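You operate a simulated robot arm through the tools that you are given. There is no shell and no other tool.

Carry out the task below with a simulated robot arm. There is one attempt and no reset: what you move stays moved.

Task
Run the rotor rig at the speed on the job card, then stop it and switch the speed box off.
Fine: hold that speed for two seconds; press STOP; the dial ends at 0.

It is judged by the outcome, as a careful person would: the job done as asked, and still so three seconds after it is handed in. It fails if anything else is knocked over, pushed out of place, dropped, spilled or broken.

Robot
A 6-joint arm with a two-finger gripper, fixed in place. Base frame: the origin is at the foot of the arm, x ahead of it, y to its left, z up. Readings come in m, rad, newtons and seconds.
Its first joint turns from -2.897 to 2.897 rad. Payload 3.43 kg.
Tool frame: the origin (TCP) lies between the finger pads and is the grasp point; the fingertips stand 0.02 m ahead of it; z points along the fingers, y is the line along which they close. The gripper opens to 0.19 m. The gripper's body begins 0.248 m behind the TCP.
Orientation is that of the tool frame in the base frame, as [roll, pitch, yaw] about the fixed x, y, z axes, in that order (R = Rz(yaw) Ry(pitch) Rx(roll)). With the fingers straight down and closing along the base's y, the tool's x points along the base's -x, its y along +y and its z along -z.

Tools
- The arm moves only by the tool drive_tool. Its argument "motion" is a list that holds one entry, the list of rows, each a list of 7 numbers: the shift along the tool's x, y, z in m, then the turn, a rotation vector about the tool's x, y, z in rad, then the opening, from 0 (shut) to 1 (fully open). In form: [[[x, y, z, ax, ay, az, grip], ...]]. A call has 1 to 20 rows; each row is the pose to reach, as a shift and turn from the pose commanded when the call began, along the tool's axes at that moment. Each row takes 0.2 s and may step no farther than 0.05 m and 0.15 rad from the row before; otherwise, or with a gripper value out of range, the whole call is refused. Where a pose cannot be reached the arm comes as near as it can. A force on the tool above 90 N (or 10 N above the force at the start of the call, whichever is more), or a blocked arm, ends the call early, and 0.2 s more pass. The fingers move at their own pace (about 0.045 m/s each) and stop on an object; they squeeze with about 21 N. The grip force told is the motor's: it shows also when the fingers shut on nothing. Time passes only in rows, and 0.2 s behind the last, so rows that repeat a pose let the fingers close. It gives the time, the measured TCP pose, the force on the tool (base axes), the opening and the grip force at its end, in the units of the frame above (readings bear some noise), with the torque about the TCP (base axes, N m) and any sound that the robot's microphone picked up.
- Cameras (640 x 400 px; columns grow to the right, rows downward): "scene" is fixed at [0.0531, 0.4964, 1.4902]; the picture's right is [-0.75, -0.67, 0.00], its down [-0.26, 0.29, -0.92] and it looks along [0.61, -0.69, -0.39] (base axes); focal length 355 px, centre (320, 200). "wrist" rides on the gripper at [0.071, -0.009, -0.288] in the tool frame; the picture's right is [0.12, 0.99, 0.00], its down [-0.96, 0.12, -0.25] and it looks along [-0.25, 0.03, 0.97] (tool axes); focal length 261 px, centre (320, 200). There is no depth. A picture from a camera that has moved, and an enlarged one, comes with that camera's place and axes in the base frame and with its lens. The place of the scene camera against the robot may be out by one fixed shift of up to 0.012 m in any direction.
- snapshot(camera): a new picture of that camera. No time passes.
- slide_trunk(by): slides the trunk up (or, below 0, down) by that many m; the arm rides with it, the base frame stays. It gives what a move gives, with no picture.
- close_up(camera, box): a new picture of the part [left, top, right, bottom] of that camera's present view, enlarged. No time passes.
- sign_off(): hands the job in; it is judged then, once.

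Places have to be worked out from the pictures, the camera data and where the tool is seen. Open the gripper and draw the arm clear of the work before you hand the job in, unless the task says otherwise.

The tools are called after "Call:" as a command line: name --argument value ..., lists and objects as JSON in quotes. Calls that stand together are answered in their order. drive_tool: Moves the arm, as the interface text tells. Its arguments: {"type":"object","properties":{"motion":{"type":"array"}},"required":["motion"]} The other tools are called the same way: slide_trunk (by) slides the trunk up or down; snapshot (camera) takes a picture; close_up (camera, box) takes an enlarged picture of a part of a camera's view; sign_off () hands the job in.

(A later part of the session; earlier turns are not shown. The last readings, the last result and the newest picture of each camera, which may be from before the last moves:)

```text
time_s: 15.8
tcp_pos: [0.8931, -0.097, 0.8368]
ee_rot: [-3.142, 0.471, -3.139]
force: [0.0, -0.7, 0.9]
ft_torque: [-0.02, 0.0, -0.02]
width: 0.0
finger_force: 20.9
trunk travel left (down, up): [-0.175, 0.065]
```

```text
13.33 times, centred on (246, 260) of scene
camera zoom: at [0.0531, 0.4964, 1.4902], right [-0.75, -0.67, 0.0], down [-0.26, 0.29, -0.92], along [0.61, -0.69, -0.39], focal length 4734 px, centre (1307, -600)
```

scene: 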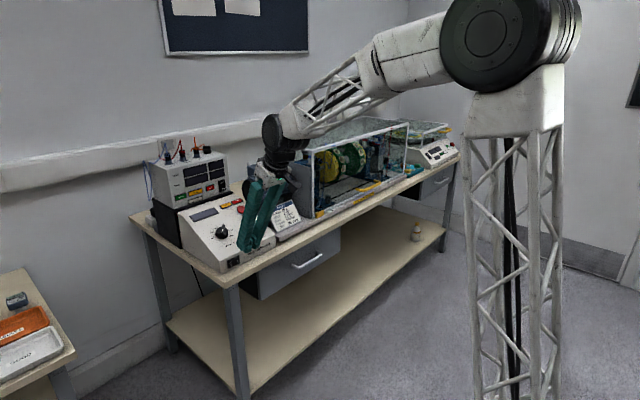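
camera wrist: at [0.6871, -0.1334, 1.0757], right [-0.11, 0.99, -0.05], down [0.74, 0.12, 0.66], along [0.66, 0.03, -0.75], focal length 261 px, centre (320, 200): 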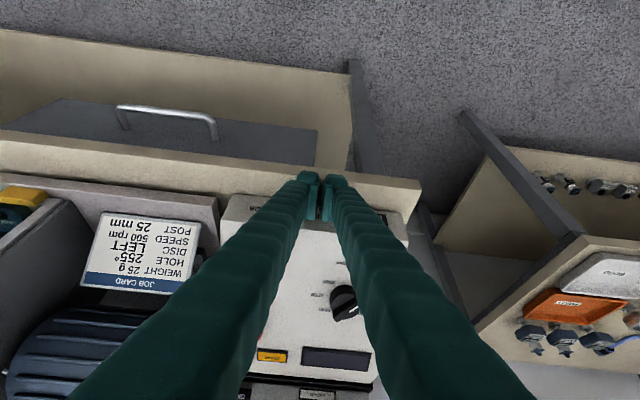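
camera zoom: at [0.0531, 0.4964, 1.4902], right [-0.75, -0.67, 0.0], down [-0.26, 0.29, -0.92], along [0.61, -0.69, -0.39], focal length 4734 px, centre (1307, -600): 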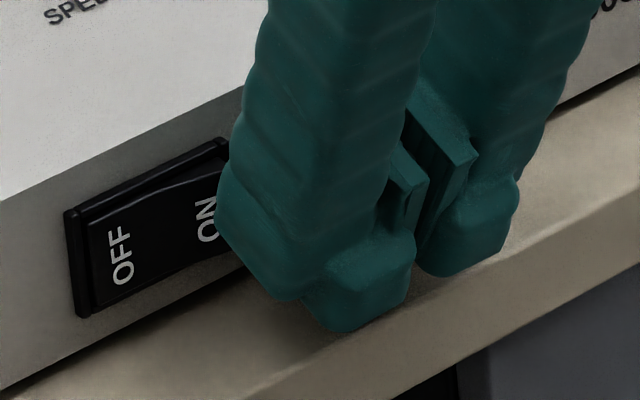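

No contact yet. I continue in small steps.

Call:
drive_tool --motion '[[[-0.0018, 0, 0.0009, 0, 0, 0, 0], [-0.0036, 0, 0.0018, 0, 0, 0, 0]]]'

```text
time_s: 16.4
tcp_pos: [0.898, -0.0973, 0.8375]
ee_rot: [3.141, 0.472, 3.141]
force: [0.7, -0.1, -0.2]
ft_torque: [0.0, -0.03, -0.02]
width: 0.0001
finger_force: 20.7
trunk travel left (down, up): [-0.175, 0.065]
```

Call:
drive_tool --motion '[[[-0.0018, 0, 0.0009, 0, 0, 0, 0], [-0.0036, 0, 0.0018, 0, 0, 0, 0]]]'

Call:
close_up --camera "scene" --box '[222, 245, 270, 275]'

```text
time_s: 17.0
tcp_pos: [0.9015, -0.0972, 0.8379]
ee_rot: [3.14, 0.471, -3.14]
force: [-0.6, -1.6, -0.6]
ft_torque: [-0.03, 0.0, 0.05]
width: 0.0001
finger_force: 20.7
trunk travel left (down, up): [-0.175, 0.065]
```

```text
13.33 times, centred on (246, 260) of scene
camera zoom: at [0.0531, 0.4964, 1.4902], right [-0.75, -0.67, 0.0], down [-0.26, 0.29, -0.92], along [0.61, -0.69, -0.39], focal length 4734 px, centre (1307, -600)
```

zoom: 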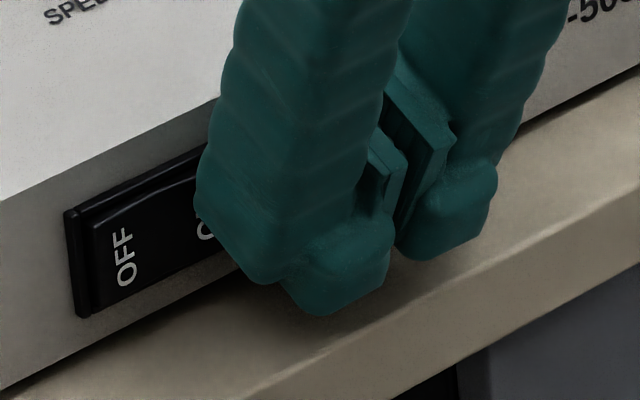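

OFF starts to swing outward and a faint force shows, so the rocker is tipping. I keep pushing in 2 mm steps.

Call:
drive_tool --motion '[[[-0.0018, 0, 0.0009, 0, 0, 0, 0], [-0.0036, 0, 0.0018, 0, 0, 0, 0]]]'

Call:
close_up --camera "scene" --box '[222, 245, 270, 275]'

```text
time_s: 17.6
tcp_pos: [0.904, -0.097, 0.8387]
ee_rot: [3.14, 0.471, -3.142]
force: [-17.7, -2.5, 5.1]
ft_torque: [0.08, -0.06, 0.11]
width: 0.0
finger_force: 34.5
trunk travel left (down, up): [-0.175, 0.065]
```

```text
13.33 times, centred on (246, 260) of scene
camera zoom: at [0.0531, 0.4964, 1.4902], right [-0.75, -0.67, 0.0], down [-0.26, 0.29, -0.92], along [0.61, -0.69, -0.39], focal length 4734 px, centre (1307, -600)
```

zoom: 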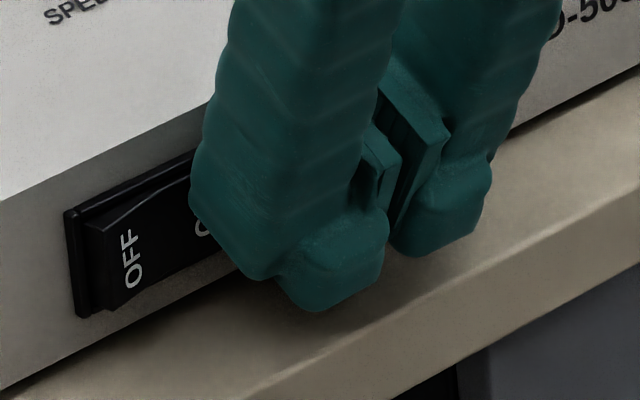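

OFF now stands out from the frame and the force rose to 18 N, which suggests the end stop. I check the display for signs of power before moving away.

Call:
close_up --camera "scene" --box '[170, 180, 310, 275]'

Call:
close_up --camera "wrist" --box '[230, 260, 390, 360]'

```text
4.21 times, centred on (240, 228) of scene
camera zoom: at [0.0531, 0.4964, 1.4902], right [-0.75, -0.67, 0.0], down [-0.26, 0.29, -0.92], along [0.61, -0.69, -0.39], focal length 1495 px, centre (657, 84)
```

zoom: 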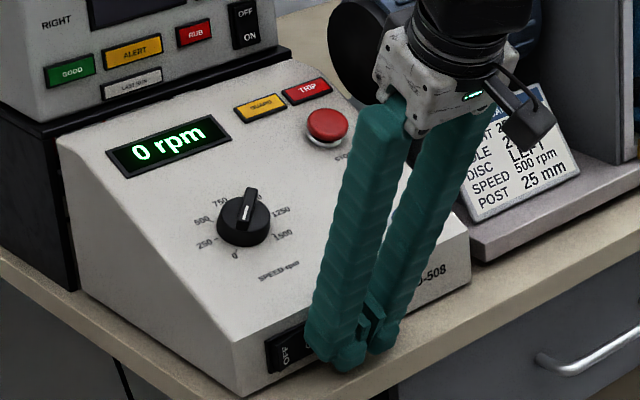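

```text
4.00 times, centred on (310, 310) of wrist
camera zoom: at [0.7114, -0.1054, 1.064], right [-0.11, 0.99, -0.05], down [0.74, 0.12, 0.66], along [0.66, 0.03, -0.75], focal length 1043 px, centre (360, -240)
```

zoom: 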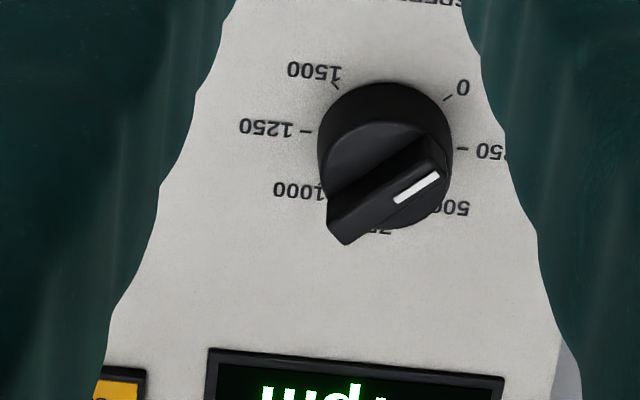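

The display now shows "0 rpm", so the speed box is on. I back away from the rocker and lift clear, then look closely at the fingertip shape before pressing START.

Call:
drive_tool --motion '[[[0.0089, 0, -0.0045, 0, 0, 0, 0], [0.0223, 0, -0.0114, 0, 0, 0, 0], [0.0223, 0, -0.0514, 0, 0, 0, 0], [0.0223, 0, -0.1, 0, 0, 0, 0], [0.0223, 0, -0.14, 0, 0, 0, 0], [0.0223, 0, -0.18, 0, 0, 0, 0]]]'

Call:
close_up --camera "scene" --box '[222, 250, 254, 270]'

Call:
snapshot --camera "scene"

Call:
snapshot --camera "wrist"

```text
time_s: 19.0
tcp_pos: [0.8051, -0.0976, 0.9876]
ee_rot: [-3.141, 0.471, -3.139]
force: [1.1, -0.2, -0.9]
ft_torque: [0.04, 0.09, 0.03]
width: 0.0
finger_force: 34.2
trunk travel left (down, up): [-0.175, 0.065]
```

```text
16.00 times, centred on (238, 260) of scene
camera zoom: at [0.0531, 0.4964, 1.4902], right [-0.75, -0.67, 0.0], down [-0.26, 0.29, -0.92], along [0.61, -0.69, -0.39], focal length 5681 px, centre (1632, -760)
```

zoom: 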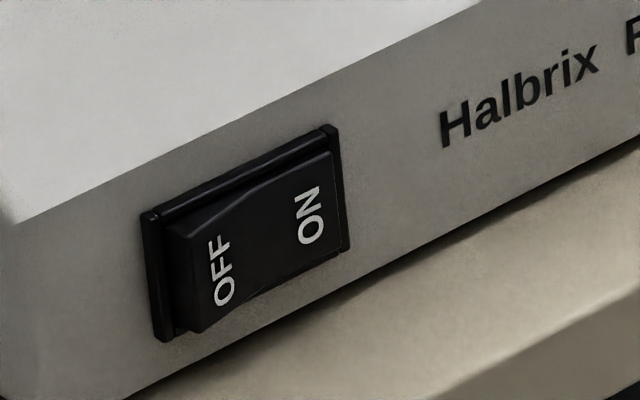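

```text
taken
```

scene: 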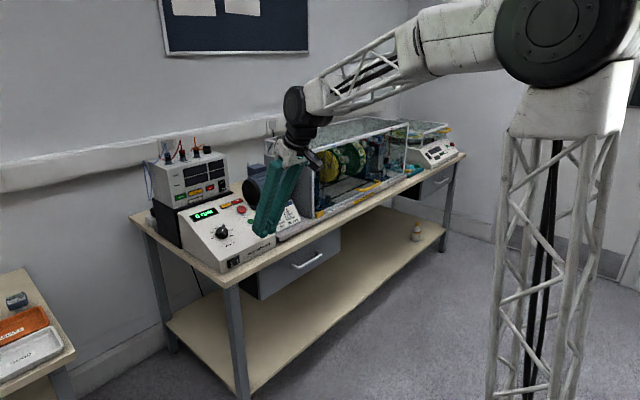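

```text
taken
camera wrist: at [0.6122, -0.1055, 1.2134], right [-0.11, 0.99, -0.05], down [0.74, 0.12, 0.66], along [0.66, 0.03, -0.75], focal length 261 px, centre (320, 200)
```

wrist: 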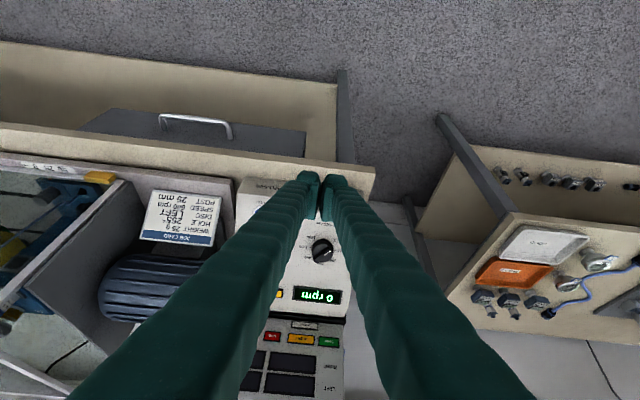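

The rocker stays ON and the display reads 0 rpm. I zoom in on the fingertips.

Call:
close_up --camera "scene" --box '[240, 195, 296, 240]'

Call:
close_up --camera "wrist" --box '[270, 150, 370, 225]'

Call:
close_up --camera "wrist" --box '[0, 120, 250, 380]'

```text
8.89 times, centred on (268, 218) of scene
camera zoom: at [0.0531, 0.4964, 1.4902], right [-0.75, -0.67, 0.0], down [-0.26, 0.29, -0.92], along [0.61, -0.69, -0.39], focal length 3156 px, centre (782, 44)
```

zoom: 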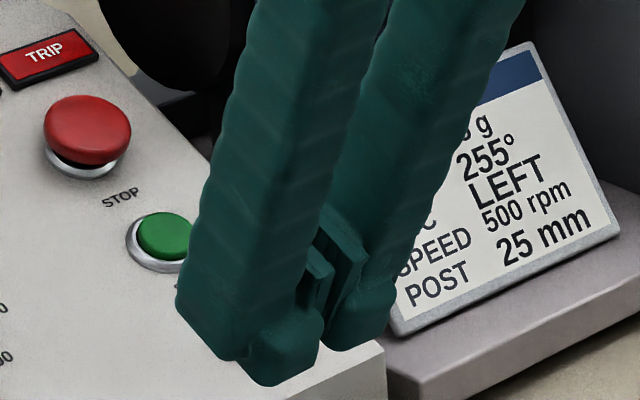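

```text
5.33 times, centred on (320, 188) of wrist
camera zoom: at [0.6122, -0.1055, 1.2134], right [-0.11, 0.99, -0.05], down [0.74, 0.12, 0.66], along [0.66, 0.03, -0.75], focal length 1390 px, centre (320, 267)
```

zoom: 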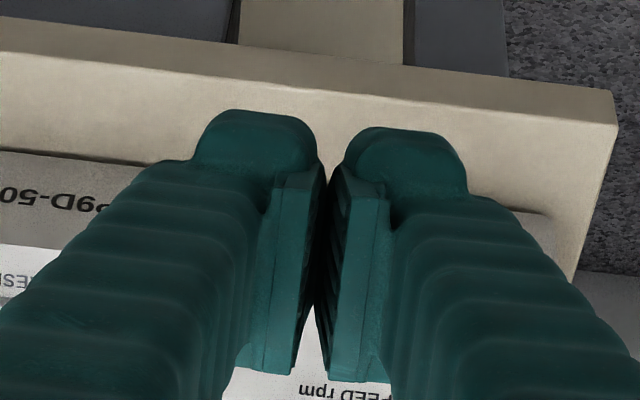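

```text
1.54 times, centred on (125, 250) of wrist
camera zoom: at [0.6122, -0.1055, 1.2134], right [-0.11, 0.99, -0.05], down [0.74, 0.12, 0.66], along [0.66, 0.03, -0.75], focal length 401 px, centre (620, 123)
```

zoom: 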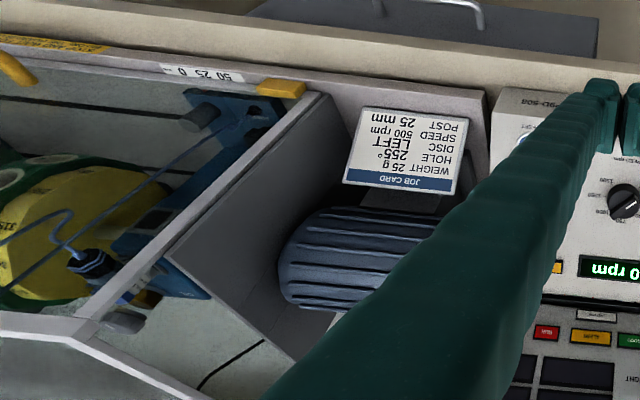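

The fingers end in rounded nubs on the camera side of the pads. I will press START with the left finger's tip, along the panel normal. I go to a hover point about 7 cm above START, keeping clear of STOP and the knob.

Call:
drive_tool --motion '[[[-0.0304, -0.0177, 0.017, 0, 0, 0, 0], [-0.0608, -0.0354, 0.034, 0, 0, 0, 0], [-0.0912, -0.053, 0.051, 0, 0, 0, 0], [-0.1216, -0.0707, 0.068, 0, 0, 0, 0], [-0.152, -0.0884, 0.0851, 0, 0, 0, 0], [-0.152, -0.0884, 0.0851, 0, 0, 0, 0]]]'

Call:
snapshot --camera "wrist"

Call:
snapshot --camera "scene"

Call:
close_up --camera "scene" --box '[190, 180, 286, 240]'

```text
time_s: 20.4
tcp_pos: [0.9789, -0.1849, 0.9798]
ee_rot: [-3.141, 0.471, -3.139]
force: [0.8, 0.0, -0.8]
ft_torque: [-0.01, 0.0, -0.02]
width: 0.0001
finger_force: 34.5
trunk travel left (down, up): [-0.175, 0.065]
```

```text
taken
camera wrist: at [0.7862, -0.1938, 1.2063], right [-0.11, 0.99, -0.05], down [0.74, 0.12, 0.66], along [0.66, 0.03, -0.75], focal length 261 px, centre (320, 200)
```

wrist: 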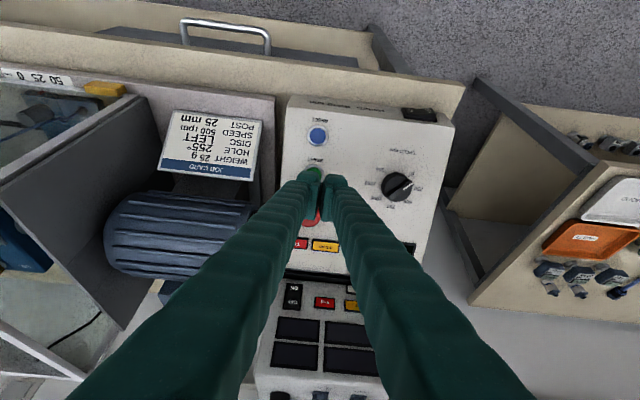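

```text
taken
```

scene: 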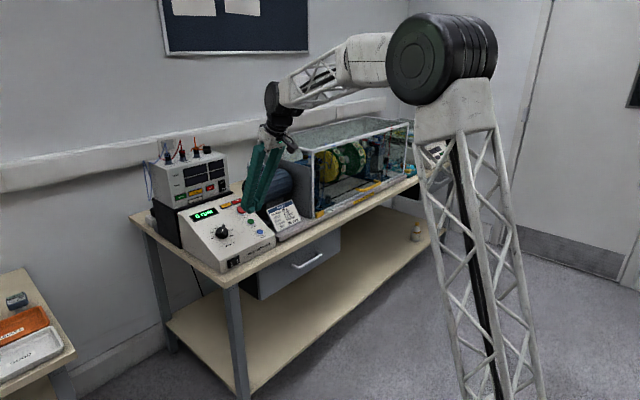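

```text
6.67 times, centred on (238, 210) of scene
camera zoom: at [0.0531, 0.4964, 1.4902], right [-0.75, -0.67, 0.0], down [-0.26, 0.29, -0.92], along [0.61, -0.69, -0.39], focal length 2367 px, centre (867, 133)
```

zoom: 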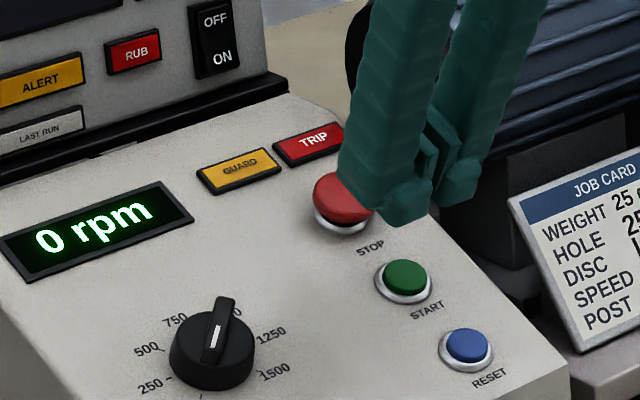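

I'm hovering above START and the display is clearly readable. A wrist close-up will refine START's position relative to the fingertips.

Call:
close_up --camera "wrist" --box '[270, 110, 430, 210]'

```text
4.00 times, centred on (350, 160) of wrist
camera zoom: at [0.7862, -0.1938, 1.2063], right [-0.11, 0.99, -0.05], down [0.74, 0.12, 0.66], along [0.66, 0.03, -0.75], focal length 1043 px, centre (200, 360)
```

zoom: 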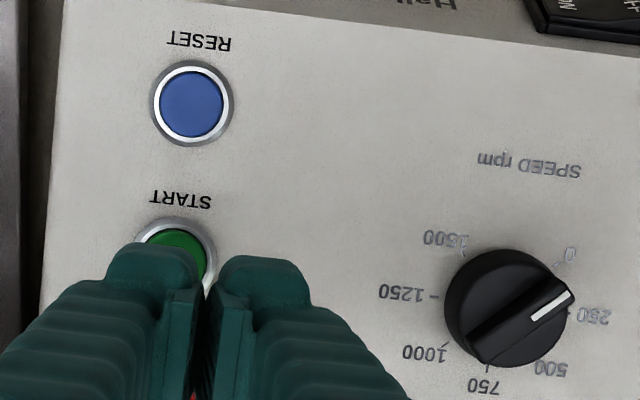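

START triangulates again to (1.012, -0.196, 0.897), and the tool sits on its normal line. I go down 5 cm along the tool axis, then continue in small steps.

Call:
drive_tool --motion '[[[0, 0, 0.02, 0, 0, 0, 0], [0, 0, 0.036, 0, 0, 0, 0], [0, 0, 0.048, 0, 0, 0, 0], [0, 0, 0.048, 0, 0, 0, 0]]]'

Call:
close_up --camera "scene" --box '[205, 190, 285, 240]'

Call:
close_up --camera "wrist" --box '[270, 110, 430, 210]'

```text
time_s: 21.4
tcp_pos: [0.9994, -0.185, 0.9388]
ee_rot: [3.14, 0.471, -3.142]
force: [0.9, -0.1, 0.1]
ft_torque: [0.03, 0.02, 0.02]
width: 0.0
finger_force: 34.3
trunk travel left (down, up): [-0.175, 0.065]
```

```text
8.00 times, centred on (245, 215) of scene
camera zoom: at [0.0531, 0.4964, 1.4902], right [-0.75, -0.67, 0.0], down [-0.26, 0.29, -0.92], along [0.61, -0.69, -0.39], focal length 2841 px, centre (920, 80)
```

zoom: 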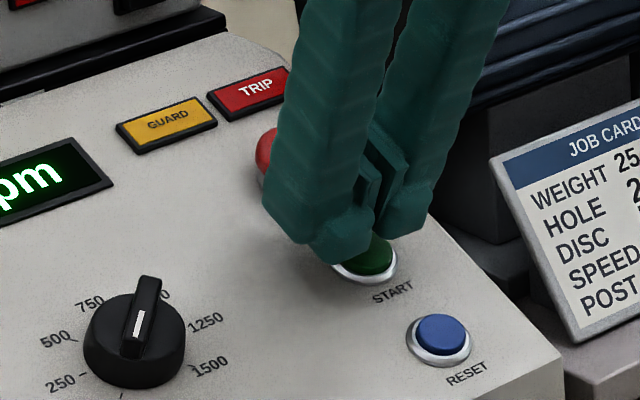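

```text
4.00 times, centred on (350, 160) of wrist
camera zoom: at [0.8067, -0.1931, 1.165], right [-0.11, 0.99, -0.05], down [0.74, 0.12, 0.66], along [0.66, 0.03, -0.75], focal length 1043 px, centre (200, 360)
```

zoom: 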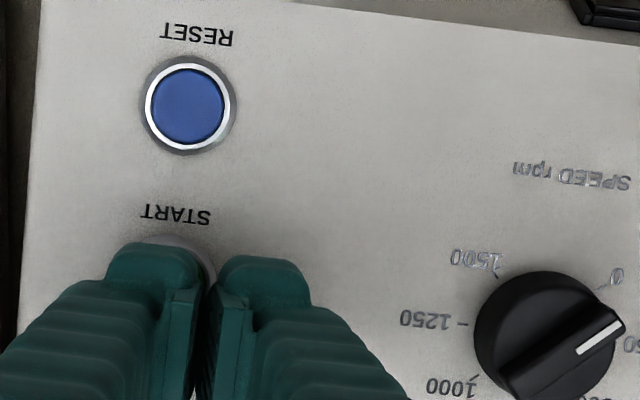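

The left finger's tip is heading for the START cap. I continue downward in small steps and watch the force.

Call:
drive_tool --motion '[[[0, 0, 0.004, 0, 0, 0, 0], [0, 0, 0.008, 0, 0, 0, 0], [0, 0, 0.011, 0, 0, 0, 0]]]'

```text
time_s: 22.2
tcp_pos: [1.0045, -0.1838, 0.9307]
ee_rot: [-3.14, 0.471, -3.139]
force: [0.3, 0.0, 0.2]
ft_torque: [0.02, 0.0, -0.02]
width: 0.0002
finger_force: 34.4
trunk travel left (down, up): [-0.175, 0.065]
```

Call:
drive_tool --motion '[[[0, 0, 0.002, 0, 0, 0, 0], [0, 0, 0.004, 0, 0, 0, 0], [0, 0, 0.006, 0, 0, 0, 0]]]'

Call:
close_up --camera "scene" --box '[205, 190, 285, 240]'

```text
time_s: 23.0
tcp_pos: [1.0085, -0.1864, 0.9232]
ee_rot: [-3.142, 0.474, -3.139]
force: [0.4, 0.0, 0.2]
ft_torque: [0.04, 0.0, 0.02]
width: 0.0
finger_force: 34.7
trunk travel left (down, up): [-0.175, 0.065]
```

```text
8.00 times, centred on (245, 215) of scene
camera zoom: at [0.0531, 0.4964, 1.4902], right [-0.75, -0.67, 0.0], down [-0.26, 0.29, -0.92], along [0.61, -0.69, -0.39], focal length 2841 px, centre (920, 80)
```

zoom: 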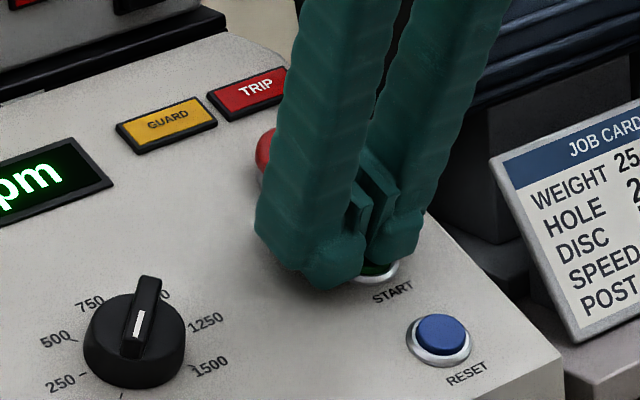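

The tip is just above the cap and there's no force yet. I take 2 mm steps further.

Call:
drive_tool --motion '[[[0, 0, 0.002, 0, 0, 0, 0], [0, 0, 0.004, 0, 0, 0, 0]]]'

Call:
close_up --camera "scene" --box '[190, 180, 286, 240]'

```text
time_s: 23.6
tcp_pos: [1.0092, -0.1853, 0.9199]
ee_rot: [-3.14, 0.473, -3.14]
force: [-0.6, -0.4, 4.2]
ft_torque: [-0.02, 0.02, -0.02]
width: 0.0
finger_force: 34.0
trunk travel left (down, up): [-0.175, 0.065]
heard: click
```

```text
6.67 times, centred on (238, 210) of scene
camera zoom: at [0.0531, 0.4964, 1.4902], right [-0.75, -0.67, 0.0], down [-0.26, 0.29, -0.92], along [0.61, -0.69, -0.39], focal length 2367 px, centre (867, 133)
```

zoom: 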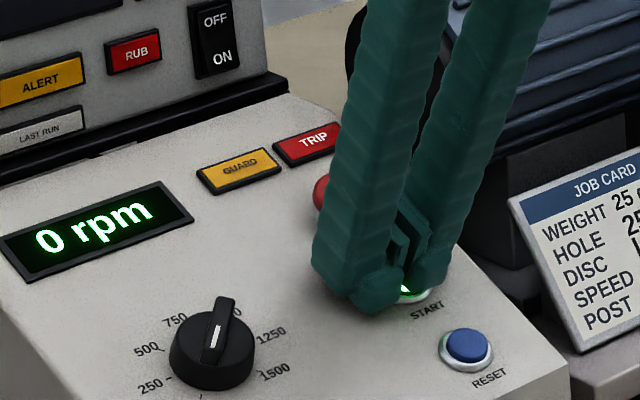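

A click was heard and the START button lit up, so the drive is running at 0 rpm with the dial at 0. I retreat along the tool axis and check that the state holds.

Call:
drive_tool --motion '[[[0, 0, -0.015, 0, 0, 0, 0], [0, 0, -0.04, 0, 0, 0, 0], [0, 0, -0.075, 0, 0, 0, 0], [0, 0, -0.09, 0, 0, 0, 0]]]'

Call:
close_up --camera "scene" --box '[180, 180, 286, 246]'

```text
time_s: 24.6
tcp_pos: [0.9704, -0.1857, 1.0011]
ee_rot: [-3.141, 0.473, -3.139]
force: [-0.3, 0.9, 0.6]
ft_torque: [-0.01, 0.02, 0.0]
width: 0.0001
finger_force: 34.5
trunk travel left (down, up): [-0.175, 0.065]
```

```text
6.04 times, centred on (233, 213) of scene
camera zoom: at [0.0531, 0.4964, 1.4902], right [-0.75, -0.67, 0.0], down [-0.26, 0.29, -0.92], along [0.61, -0.69, -0.39], focal length 2144 px, centre (845, 122)
```

zoom: 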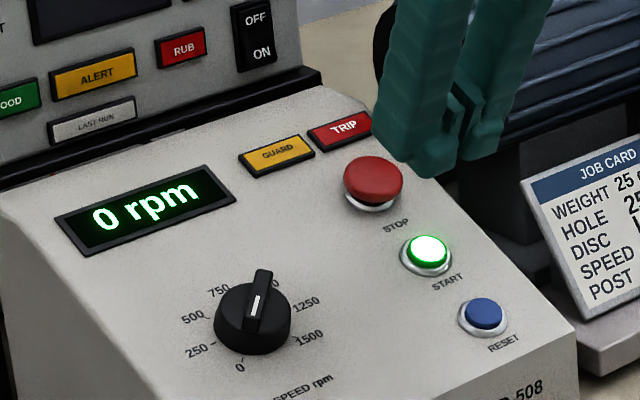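

START is lit, the display shows 0 rpm and nothing has tripped. I move over the dial and open the gripper to about 76 mm so it can straddle the 41 mm knob.

Call:
drive_tool --motion '[[[0.002, 0.03, 0, 0, 0, 0, 0.1], [0.004, 0.06, 0.002, 0, 0, 0, 0.4], [0.006, 0.09, 0.006, 0, 0, 0, 0.4], [0.0091, 0.1142, 0.0133, 0, 0, 0, 0.4], [0.0091, 0.1142, 0.0133, 0, 0, 0, 0.4], [0.0091, 0.1142, 0.0133, 0, 0, 0, 0.4], [0.0091, 0.1142, 0.0133, 0, 0, 0, 0.4]]]'

Call:
snapshot --camera "wrist"

Call:
close_up --camera "wrist" --box '[240, 130, 400, 230]'

Call:
close_up --camera "scene" --box '[180, 180, 286, 246]'

```text
time_s: 26.2
tcp_pos: [0.9683, -0.0703, 0.9852]
ee_rot: [-3.14, 0.471, -3.14]
force: [0.1, 0.1, 0.2]
ft_torque: [-0.02, 0.0, 0.04]
width: 0.076
finger_force: 0.1
trunk travel left (down, up): [-0.175, 0.065]
```

```text
taken
camera wrist: at [0.7751, -0.0783, 1.2106], right [-0.11, 0.99, -0.05], down [0.74, 0.12, 0.66], along [0.66, 0.03, -0.75], focal length 261 px, centre (320, 200)
```

wrist: 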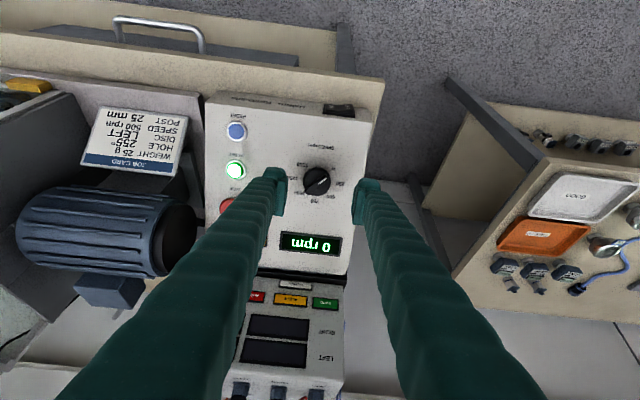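

```text
4.00 times, centred on (320, 180) of wrist
camera zoom: at [0.7751, -0.0783, 1.2106], right [-0.11, 0.99, -0.05], down [0.74, 0.12, 0.66], along [0.66, 0.03, -0.75], focal length 1043 px, centre (320, 280)
```

zoom: 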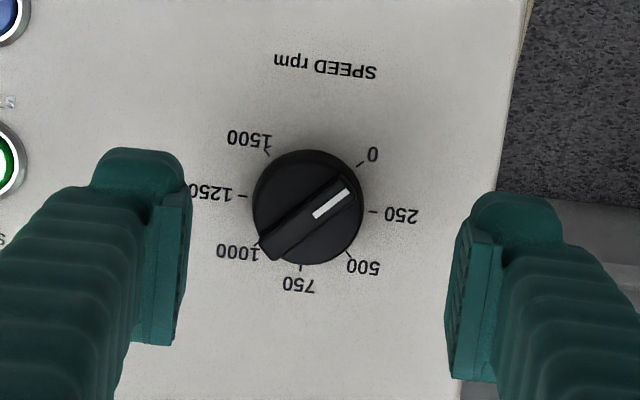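

```text
6.04 times, centred on (233, 213) of scene
camera zoom: at [0.0531, 0.4964, 1.4902], right [-0.75, -0.67, 0.0], down [-0.26, 0.29, -0.92], along [0.61, -0.69, -0.39], focal length 2144 px, centre (845, 122)
```

zoom: 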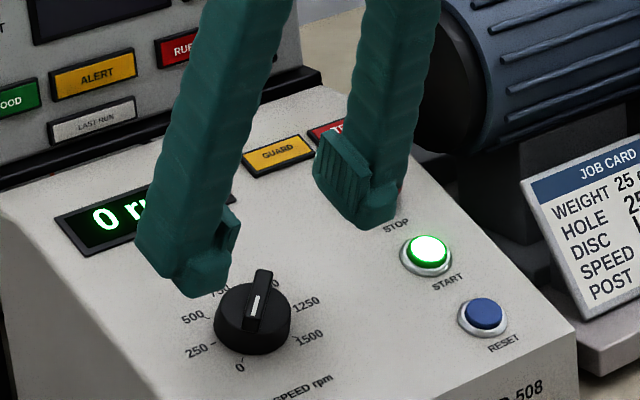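

The tool axis hits the panel about 4.6 mm to the right of the dial's centre (+y side), so I correct by that much. Then I descend until the pads straddle the knob with the tips a few mm above the panel.

Call:
drive_tool --motion '[[[0, -0.0045, 0.02, 0, 0, 0, 0.4], [0, -0.0045, 0.04, 0, 0, 0, 0.4], [0, -0.0045, 0.055, 0, 0, 0, 0.4], [0, -0.0045, 0.065, 0, 0, 0, 0.4], [0, -0.0045, 0.065, 0, 0, 0, 0.4]]]'

Call:
close_up --camera "wrist" --box '[240, 130, 400, 230]'

Call:
close_up --camera "scene" --box '[190, 200, 270, 250]'

```text
time_s: 27.4
tcp_pos: [0.9969, -0.0759, 0.9267]
ee_rot: [3.141, 0.47, -3.14]
force: [0.1, -0.4, -0.5]
ft_torque: [0.02, 0.01, 0.0]
width: 0.0756
finger_force: 0.0
trunk travel left (down, up): [-0.175, 0.065]
```

```text
4.00 times, centred on (320, 180) of wrist
camera zoom: at [0.8033, -0.0834, 1.1521], right [-0.11, 0.99, -0.05], down [0.74, 0.12, 0.66], along [0.66, 0.03, -0.75], focal length 1043 px, centre (320, 280)
```

zoom: 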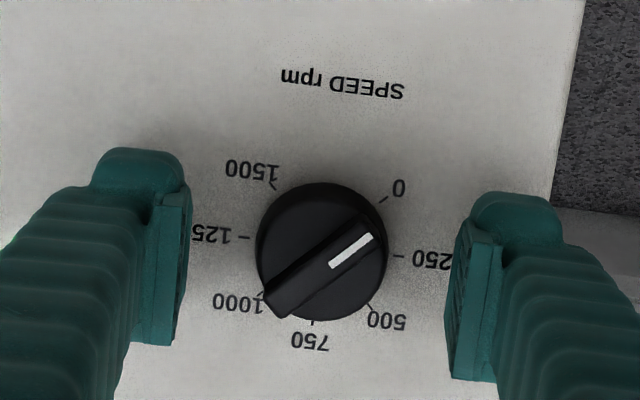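

```text
8.00 times, centred on (230, 225) of scene
camera zoom: at [0.0531, 0.4964, 1.4902], right [-0.75, -0.67, 0.0], down [-0.26, 0.29, -0.92], along [0.61, -0.69, -0.39], focal length 2841 px, centre (1040, 0)
```

zoom: 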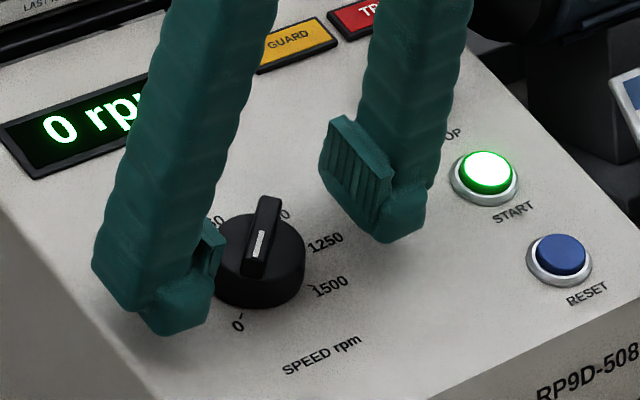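

The knob is centred between the pads, with the tips about 2 cm above the panel. I go 13 mm further down with a small forward trim, then look again.

Call:
drive_tool --motion '[[[-0.0015, 0.0003, 0.005, 0, 0, 0, 0.4], [-0.0015, 0.0003, 0.009, 0, 0, 0, 0.4], [-0.0015, 0.0003, 0.013, 0, 0, 0, 0.4]]]'

Call:
close_up --camera "wrist" --box '[240, 130, 400, 230]'

Call:
close_up --camera "scene" --box '[190, 200, 270, 250]'

```text
time_s: 28.2
tcp_pos: [1.0033, -0.0748, 0.9164]
ee_rot: [3.141, 0.471, -3.141]
force: [0.0, 0.2, -0.4]
ft_torque: [-0.02, -0.02, 0.01]
width: 0.0756
finger_force: 0.0
trunk travel left (down, up): [-0.175, 0.065]
```

```text
4.00 times, centred on (320, 180) of wrist
camera zoom: at [0.8102, -0.0836, 1.141], right [-0.11, 0.99, -0.05], down [0.74, 0.12, 0.66], along [0.66, 0.03, -0.75], focal length 1043 px, centre (320, 280)
```

zoom: 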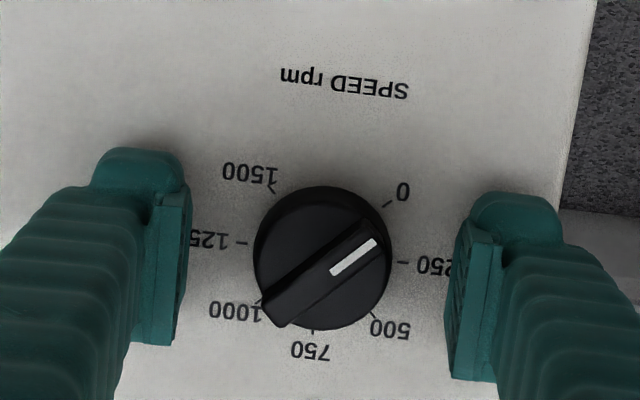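

```text
8.00 times, centred on (230, 225) of scene
camera zoom: at [0.0531, 0.4964, 1.4902], right [-0.75, -0.67, 0.0], down [-0.26, 0.29, -0.92], along [0.61, -0.69, -0.39], focal length 2841 px, centre (1040, 0)
```

zoom: 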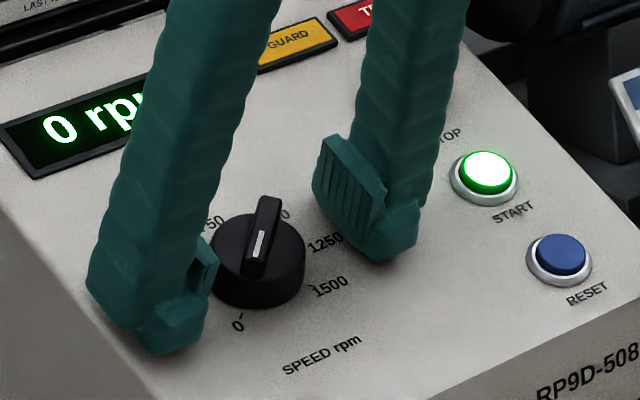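

Good overlap and still no contact with the panel. I go 3 mm deeper and close on the knob.

Call:
drive_tool --motion '[[[0, 0, 0.003, 0, 0, 0, 0.4], [0, 0, 0.003, 0, 0, 0, 0.25], [0, 0, 0.003, 0, 0, 0, 0.0], [0, 0, 0.003, 0, 0, 0, 0.0], [0, 0, 0.003, 0, 0, 0, 0.0], [0, 0, 0.003, 0, 0, 0, 0.0]]]'

Call:
close_up --camera "wrist" --box '[240, 130, 400, 230]'

Call:
close_up --camera "scene" --box '[180, 180, 286, 246]'

```text
time_s: 29.6
tcp_pos: [1.0045, -0.0767, 0.9123]
ee_rot: [3.14, 0.473, -3.139]
force: [-5.2, 0.1, 7.2]
ft_torque: [-0.01, 0.08, -0.03]
width: 0.0389
finger_force: 44.8
trunk travel left (down, up): [-0.175, 0.065]
```

```text
4.00 times, centred on (320, 180) of wrist
camera zoom: at [0.8114, -0.0829, 1.1388], right [-0.11, 0.99, -0.05], down [0.74, 0.12, 0.66], along [0.66, 0.03, -0.75], focal length 1043 px, centre (320, 280)
```

zoom: 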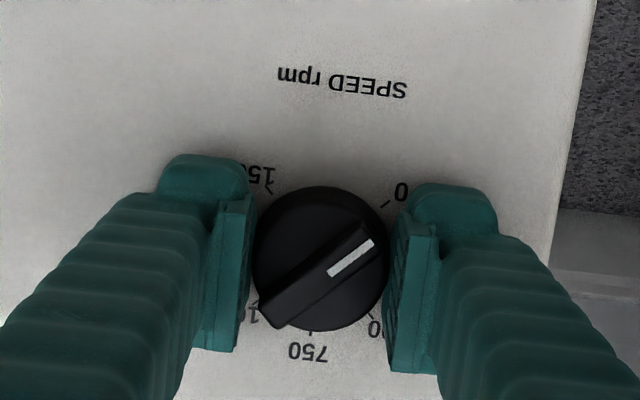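

```text
6.04 times, centred on (233, 213) of scene
camera zoom: at [0.0531, 0.4964, 1.4902], right [-0.75, -0.67, 0.0], down [-0.26, 0.29, -0.92], along [0.61, -0.69, -0.39], focal length 2144 px, centre (845, 122)
```

zoom: 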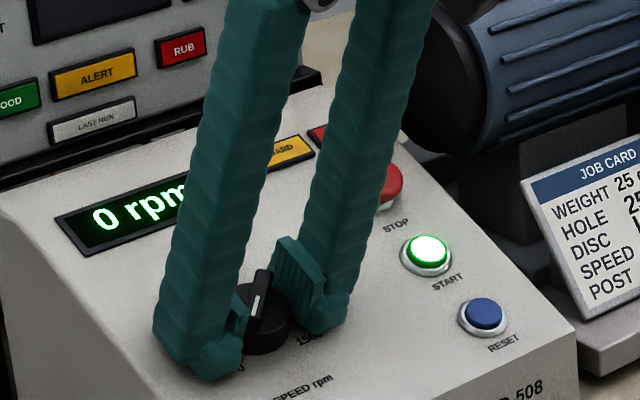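

The pads hold the knob at 39 mm width, with a light 9 N push back from the panel side. I ease up 1 mm and turn the knob slightly clockwise, about 0.25 rad, to check direction and grip.

Call:
drive_tool --motion '[[[0, 0, -0.001, 0, 0, 0, 0], [0, 0, -0.001, 0, 0, 0.08, 0], [0, 0, -0.001, 0, 0, 0.16, 0], [0, 0, -0.001, 0, 0, 0.25, 0], [0, 0, -0.001, 0, 0, 0.25, 0]]]'

Call:
close_up --camera "wrist" --box '[240, 130, 400, 230]'

Call:
close_up --camera "scene" --box '[180, 180, 286, 246]'

```text
time_s: 30.8
tcp_pos: [1.0048, -0.0746, 0.9134]
ee_rot: [3.014, 0.454, 2.863]
force: [3.3, 2.0, 1.4]
ft_torque: [0.01, -0.04, 0.0]
width: 0.0387
finger_force: 45.1
trunk travel left (down, up): [-0.175, 0.065]
```

```text
4.00 times, centred on (320, 180) of wrist
camera zoom: at [0.8115, -0.0653, 1.1392], right [0.11, 0.99, 0.06], down [0.74, -0.13, 0.66], along [0.66, -0.03, -0.75], focal length 1043 px, centre (320, 280)
```

zoom: 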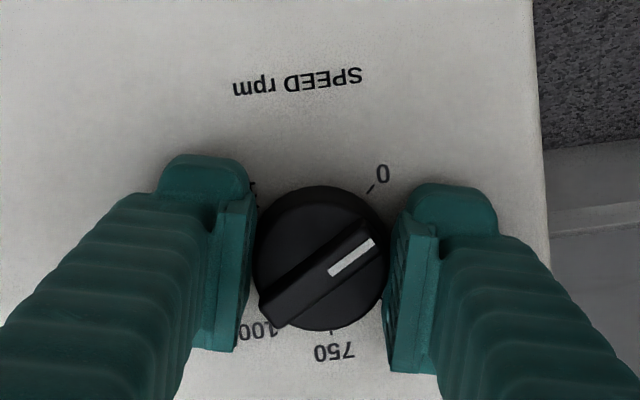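

```text
6.04 times, centred on (233, 213) of scene
camera zoom: at [0.0531, 0.4964, 1.4902], right [-0.75, -0.67, 0.0], down [-0.26, 0.29, -0.92], along [0.61, -0.69, -0.39], focal length 2144 px, centre (845, 122)
```

zoom: 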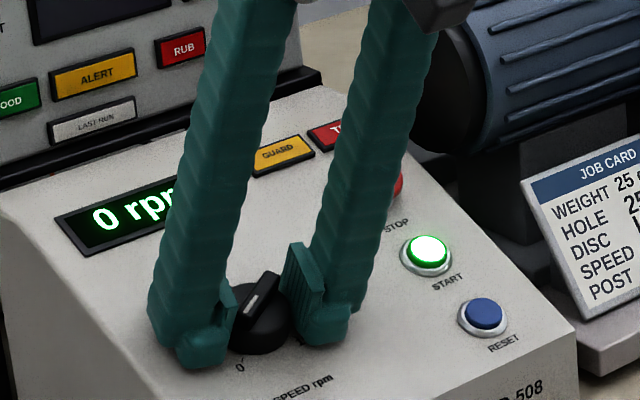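

The knob turned with the gripper in the right direction, from 0 toward 250. I keep turning to roughly the 250 mark and read the display.

Call:
drive_tool --motion '[[[0, 0, 0, 0, 0, 0.1, 0], [0, 0, 0, 0, 0, 0.2, 0], [0, 0, 0, 0, 0, 0.3, 0], [0, 0, 0, 0, 0, 0.42, 0], [0, 0, 0, 0, 0, 0.535, 0], [0, 0, 0, 0, 0, 0.535, 0]]]'

Call:
close_up --camera "wrist" --box '[240, 130, 400, 230]'

Call:
close_up --camera "scene" --box '[180, 180, 286, 246]'

```text
time_s: 32.2
tcp_pos: [1.0041, -0.0762, 0.9135]
ee_rot: [2.795, 0.327, 2.301]
force: [2.9, 5.4, -0.4]
ft_torque: [0.06, 0.04, -0.02]
width: 0.0391
finger_force: 45.4
trunk travel left (down, up): [-0.175, 0.065]
```

```text
4.00 times, centred on (320, 180) of wrist
camera zoom: at [0.8243, -0.0309, 1.1461], right [0.55, 0.79, 0.28], down [0.57, -0.6, 0.57], along [0.61, -0.15, -0.77], focal length 1043 px, centre (320, 280)
```

zoom: 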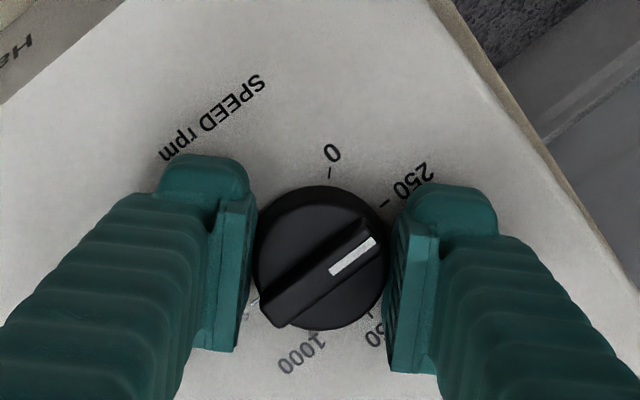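

```text
6.04 times, centred on (233, 213) of scene
camera zoom: at [0.0531, 0.4964, 1.4902], right [-0.75, -0.67, 0.0], down [-0.26, 0.29, -0.92], along [0.61, -0.69, -0.39], focal length 2144 px, centre (845, 122)
```

zoom: 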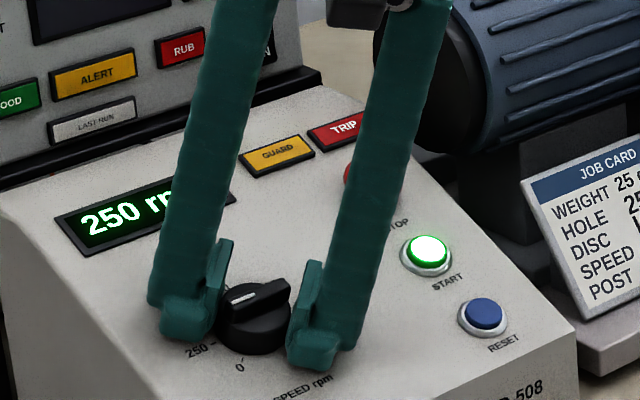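

The display reads 250 rpm at the 250 mark. I turn the remaining 0.785 rad toward 500, with a small sideways trim to relieve the lateral force.

Call:
drive_tool --motion '[[[0, 0.0005, 0, 0, 0, 0.1, 0], [0, 0.001, 0, 0, 0, 0.2, 0], [0, 0.001, 0, 0, 0, 0.3, 0], [0, 0.001, 0, 0, 0, 0.4, 0], [0, 0.001, 0, 0, 0, 0.5, 0], [0, 0.001, 0, 0, 0, 0.6, 0], [0, 0.001, 0, 0, 0, 0.7, 0], [0, 0.001, 0, 0, 0, 0.785, 0], [0, 0.001, 0, 0, 0, 0.785, 0]]]'

Call:
close_up --camera "wrist" --box '[240, 130, 400, 230]'

Call:
close_up --camera "scene" --box '[180, 180, 286, 246]'

```text
time_s: 34.2
tcp_pos: [1.0035, -0.0756, 0.9147]
ee_rot: [2.671, -0.002, 1.572]
force: [-28.9, -0.4, -10.4]
ft_torque: [0.04, 0.4, 0.04]
width: 0.0386
finger_force: 45.3
trunk travel left (down, up): [-0.175, 0.065]
```

```text
4.00 times, centred on (320, 180) of wrist
camera zoom: at [0.8666, -0.0045, 1.168], right [0.89, 0.12, 0.45], down [-0.01, -0.96, 0.27], along [0.47, -0.24, -0.85], focal length 1043 px, centre (320, 280)
```

zoom: 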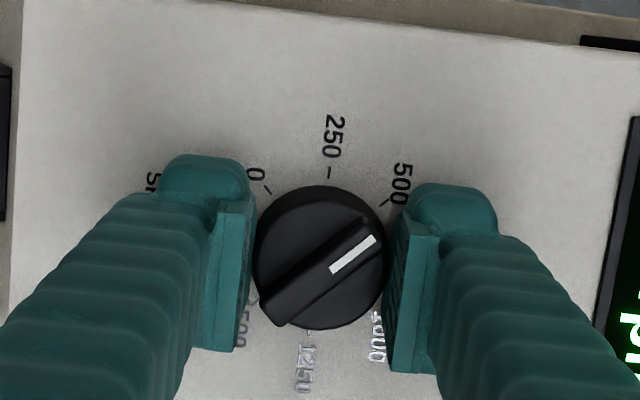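

```text
6.04 times, centred on (233, 213) of scene
camera zoom: at [0.0531, 0.4964, 1.4902], right [-0.75, -0.67, 0.0], down [-0.26, 0.29, -0.92], along [0.61, -0.69, -0.39], focal length 2144 px, centre (845, 122)
```

zoom: 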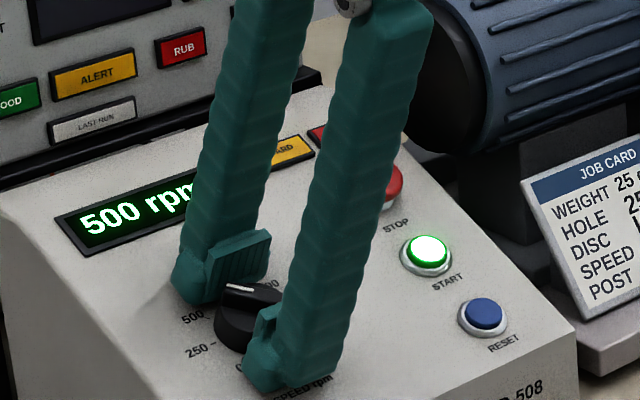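

The display reads 500 rpm with the pointer on the 500 tick. There is about 30 N of side load from a small misalignment, so I shift the tool back 1.5 mm to relieve it and hold, letting time run at 500 rpm.

Call:
drive_tool --motion '[[[0, -0.0008, 0, 0, 0, 0, 0], [0, -0.0015, 0, 0, 0, 0, 0], [0, -0.0015, 0, 0, 0, 0, 0], [0, -0.0015, 0, 0, 0, 0, 0], [0, -0.0015, 0, 0, 0, 0, 0], [0, -0.0015, 0, 0, 0, 0, 0]]]'

Call:
close_up --camera "scene" --box '[180, 180, 286, 246]'

```text
time_s: 35.6
tcp_pos: [1.0042, -0.075, 0.9146]
ee_rot: [2.672, 0.001, 1.57]
force: [-17.5, 0.5, -11.3]
ft_torque: [-0.02, 0.26, 0.03]
width: 0.0389
finger_force: 44.9
trunk travel left (down, up): [-0.175, 0.065]
```

```text
6.04 times, centred on (233, 213) of scene
camera zoom: at [0.0531, 0.4964, 1.4902], right [-0.75, -0.67, 0.0], down [-0.26, 0.29, -0.92], along [0.61, -0.69, -0.39], focal length 2144 px, centre (845, 122)
```

zoom: 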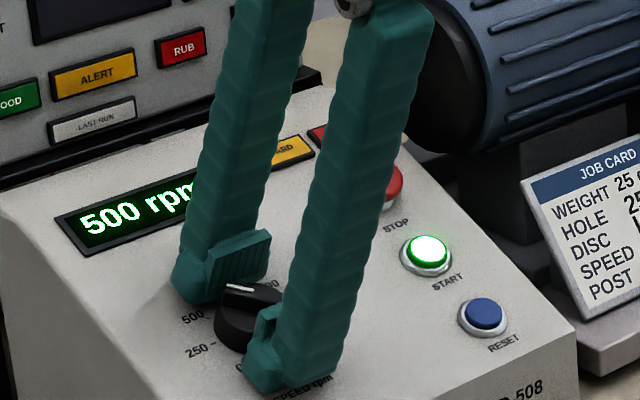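

Still 500 rpm, and the side load is down to about 20 N. I shift 3 mm more to null it, keep holding, then open the gripper gently.

Call:
drive_tool --motion '[[[0, -0.0015, 0, 0, 0, 0, 0], [0, -0.003, 0, 0, 0, 0, 0], [0, -0.003, 0, 0, 0, 0, 0], [0, -0.003, 0, 0, 0, 0, 0], [0, -0.003, 0, 0, 0, 0, 0]]]'

Call:
close_up --camera "scene" --box '[180, 180, 286, 246]'

```text
time_s: 36.8
tcp_pos: [1.0029, -0.0744, 0.9132]
ee_rot: [2.667, 0.001, 1.572]
force: [33.6, -6.2, 1.9]
ft_torque: [-0.09, -0.13, -0.08]
width: 0.0388
finger_force: 44.9
trunk travel left (down, up): [-0.175, 0.065]
```

```text
6.04 times, centred on (233, 213) of scene
camera zoom: at [0.0531, 0.4964, 1.4902], right [-0.75, -0.67, 0.0], down [-0.26, 0.29, -0.92], along [0.61, -0.69, -0.39], focal length 2144 px, centre (845, 122)
```

zoom: 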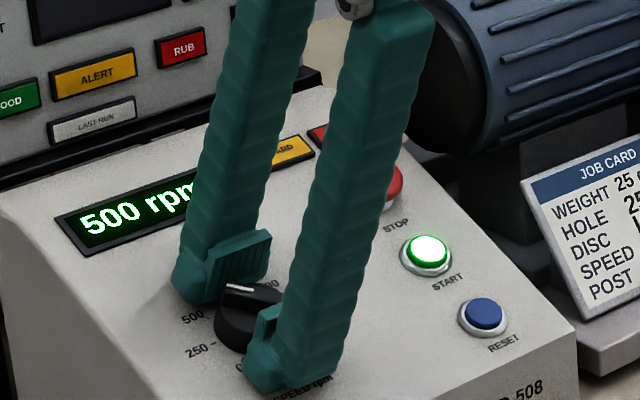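

It overshot to about 30 N the other way, so I come back 1.8 mm. Then I open the gripper to free the knob, with the display still at 500 rpm for over 2.5 s.

Call:
drive_tool --motion '[[[0, 0.0018, 0, 0, 0, 0, 0], [0, 0.0018, 0, 0, 0, 0, 0]]]'

```text
time_s: 37.4
tcp_pos: [1.0038, -0.0752, 0.9133]
ee_rot: [2.669, 0.0, 1.572]
force: [31.9, -7.2, 6.3]
ft_torque: [-0.04, -0.14, -0.04]
width: 0.0387
finger_force: 44.7
trunk travel left (down, up): [-0.175, 0.065]
```

Call:
drive_tool --motion '[[[0, 0.0015, 0, 0, 0, 0, 0], [0, 0.0015, 0, 0, 0, 0, 0]]]'

```text
time_s: 38.0
tcp_pos: [1.0028, -0.0753, 0.9128]
ee_rot: [2.671, 0.001, 1.572]
force: [18.7, -5.0, 10.7]
ft_torque: [-0.03, -0.1, -0.05]
width: 0.0386
finger_force: 44.2
trunk travel left (down, up): [-0.175, 0.065]
```

The side load is down to about 21 N and falling. I open the gripper now with one more 1 mm trim to release the knob.

Call:
drive_tool --motion '[[[0, 0.001, 0, 0, 0, 0, 0], [0, 0.001, 0, 0, 0, 0, 0.24], [0, 0.001, 0, 0, 0, 0, 0.33], [0, 0.001, 0, 0, 0, 0, 0.33], [0, 0.001, 0, 0, 0, 0, 0.33]]]'

Call:
close_up --camera "scene" --box '[180, 180, 286, 246]'

Call:
close_up --camera "wrist" --box '[240, 130, 400, 230]'

```text
time_s: 39.2
tcp_pos: [1.0038, -0.0747, 0.9141]
ee_rot: [2.67, 0.001, 1.573]
force: [-0.1, 0.5, -0.2]
ft_torque: [-0.11, -0.05, -0.08]
width: 0.0629
finger_force: 0.4
trunk travel left (down, up): [-0.175, 0.065]
```

```text
6.04 times, centred on (233, 213) of scene
camera zoom: at [0.0531, 0.4964, 1.4902], right [-0.75, -0.67, 0.0], down [-0.26, 0.29, -0.92], along [0.61, -0.69, -0.39], focal length 2144 px, centre (845, 122)
```

zoom: 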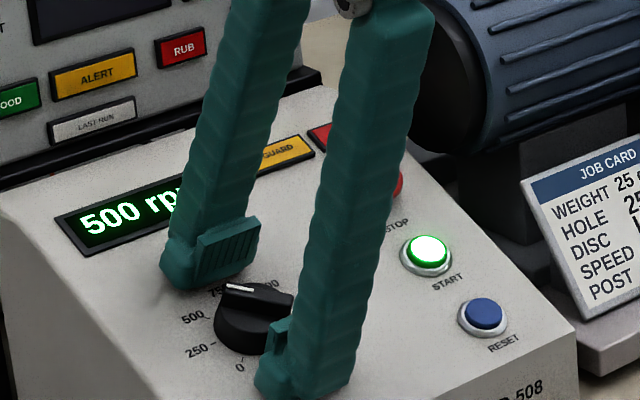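

```text
4.00 times, centred on (320, 180) of wrist
camera zoom: at [0.8666, -0.0047, 1.1675], right [0.88, 0.12, 0.45], down [-0.01, -0.96, 0.27], along [0.47, -0.24, -0.85], focal length 1043 px, centre (320, 280)
```

zoom: 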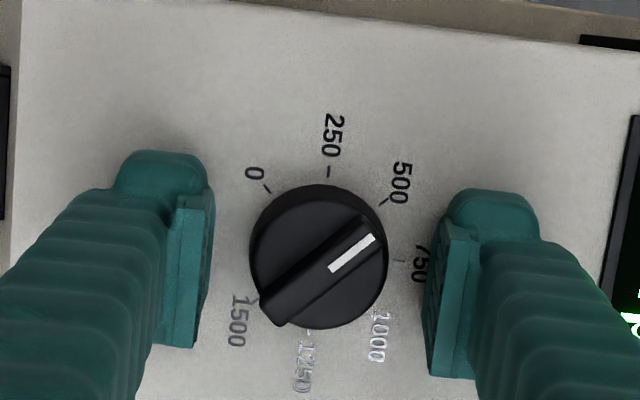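

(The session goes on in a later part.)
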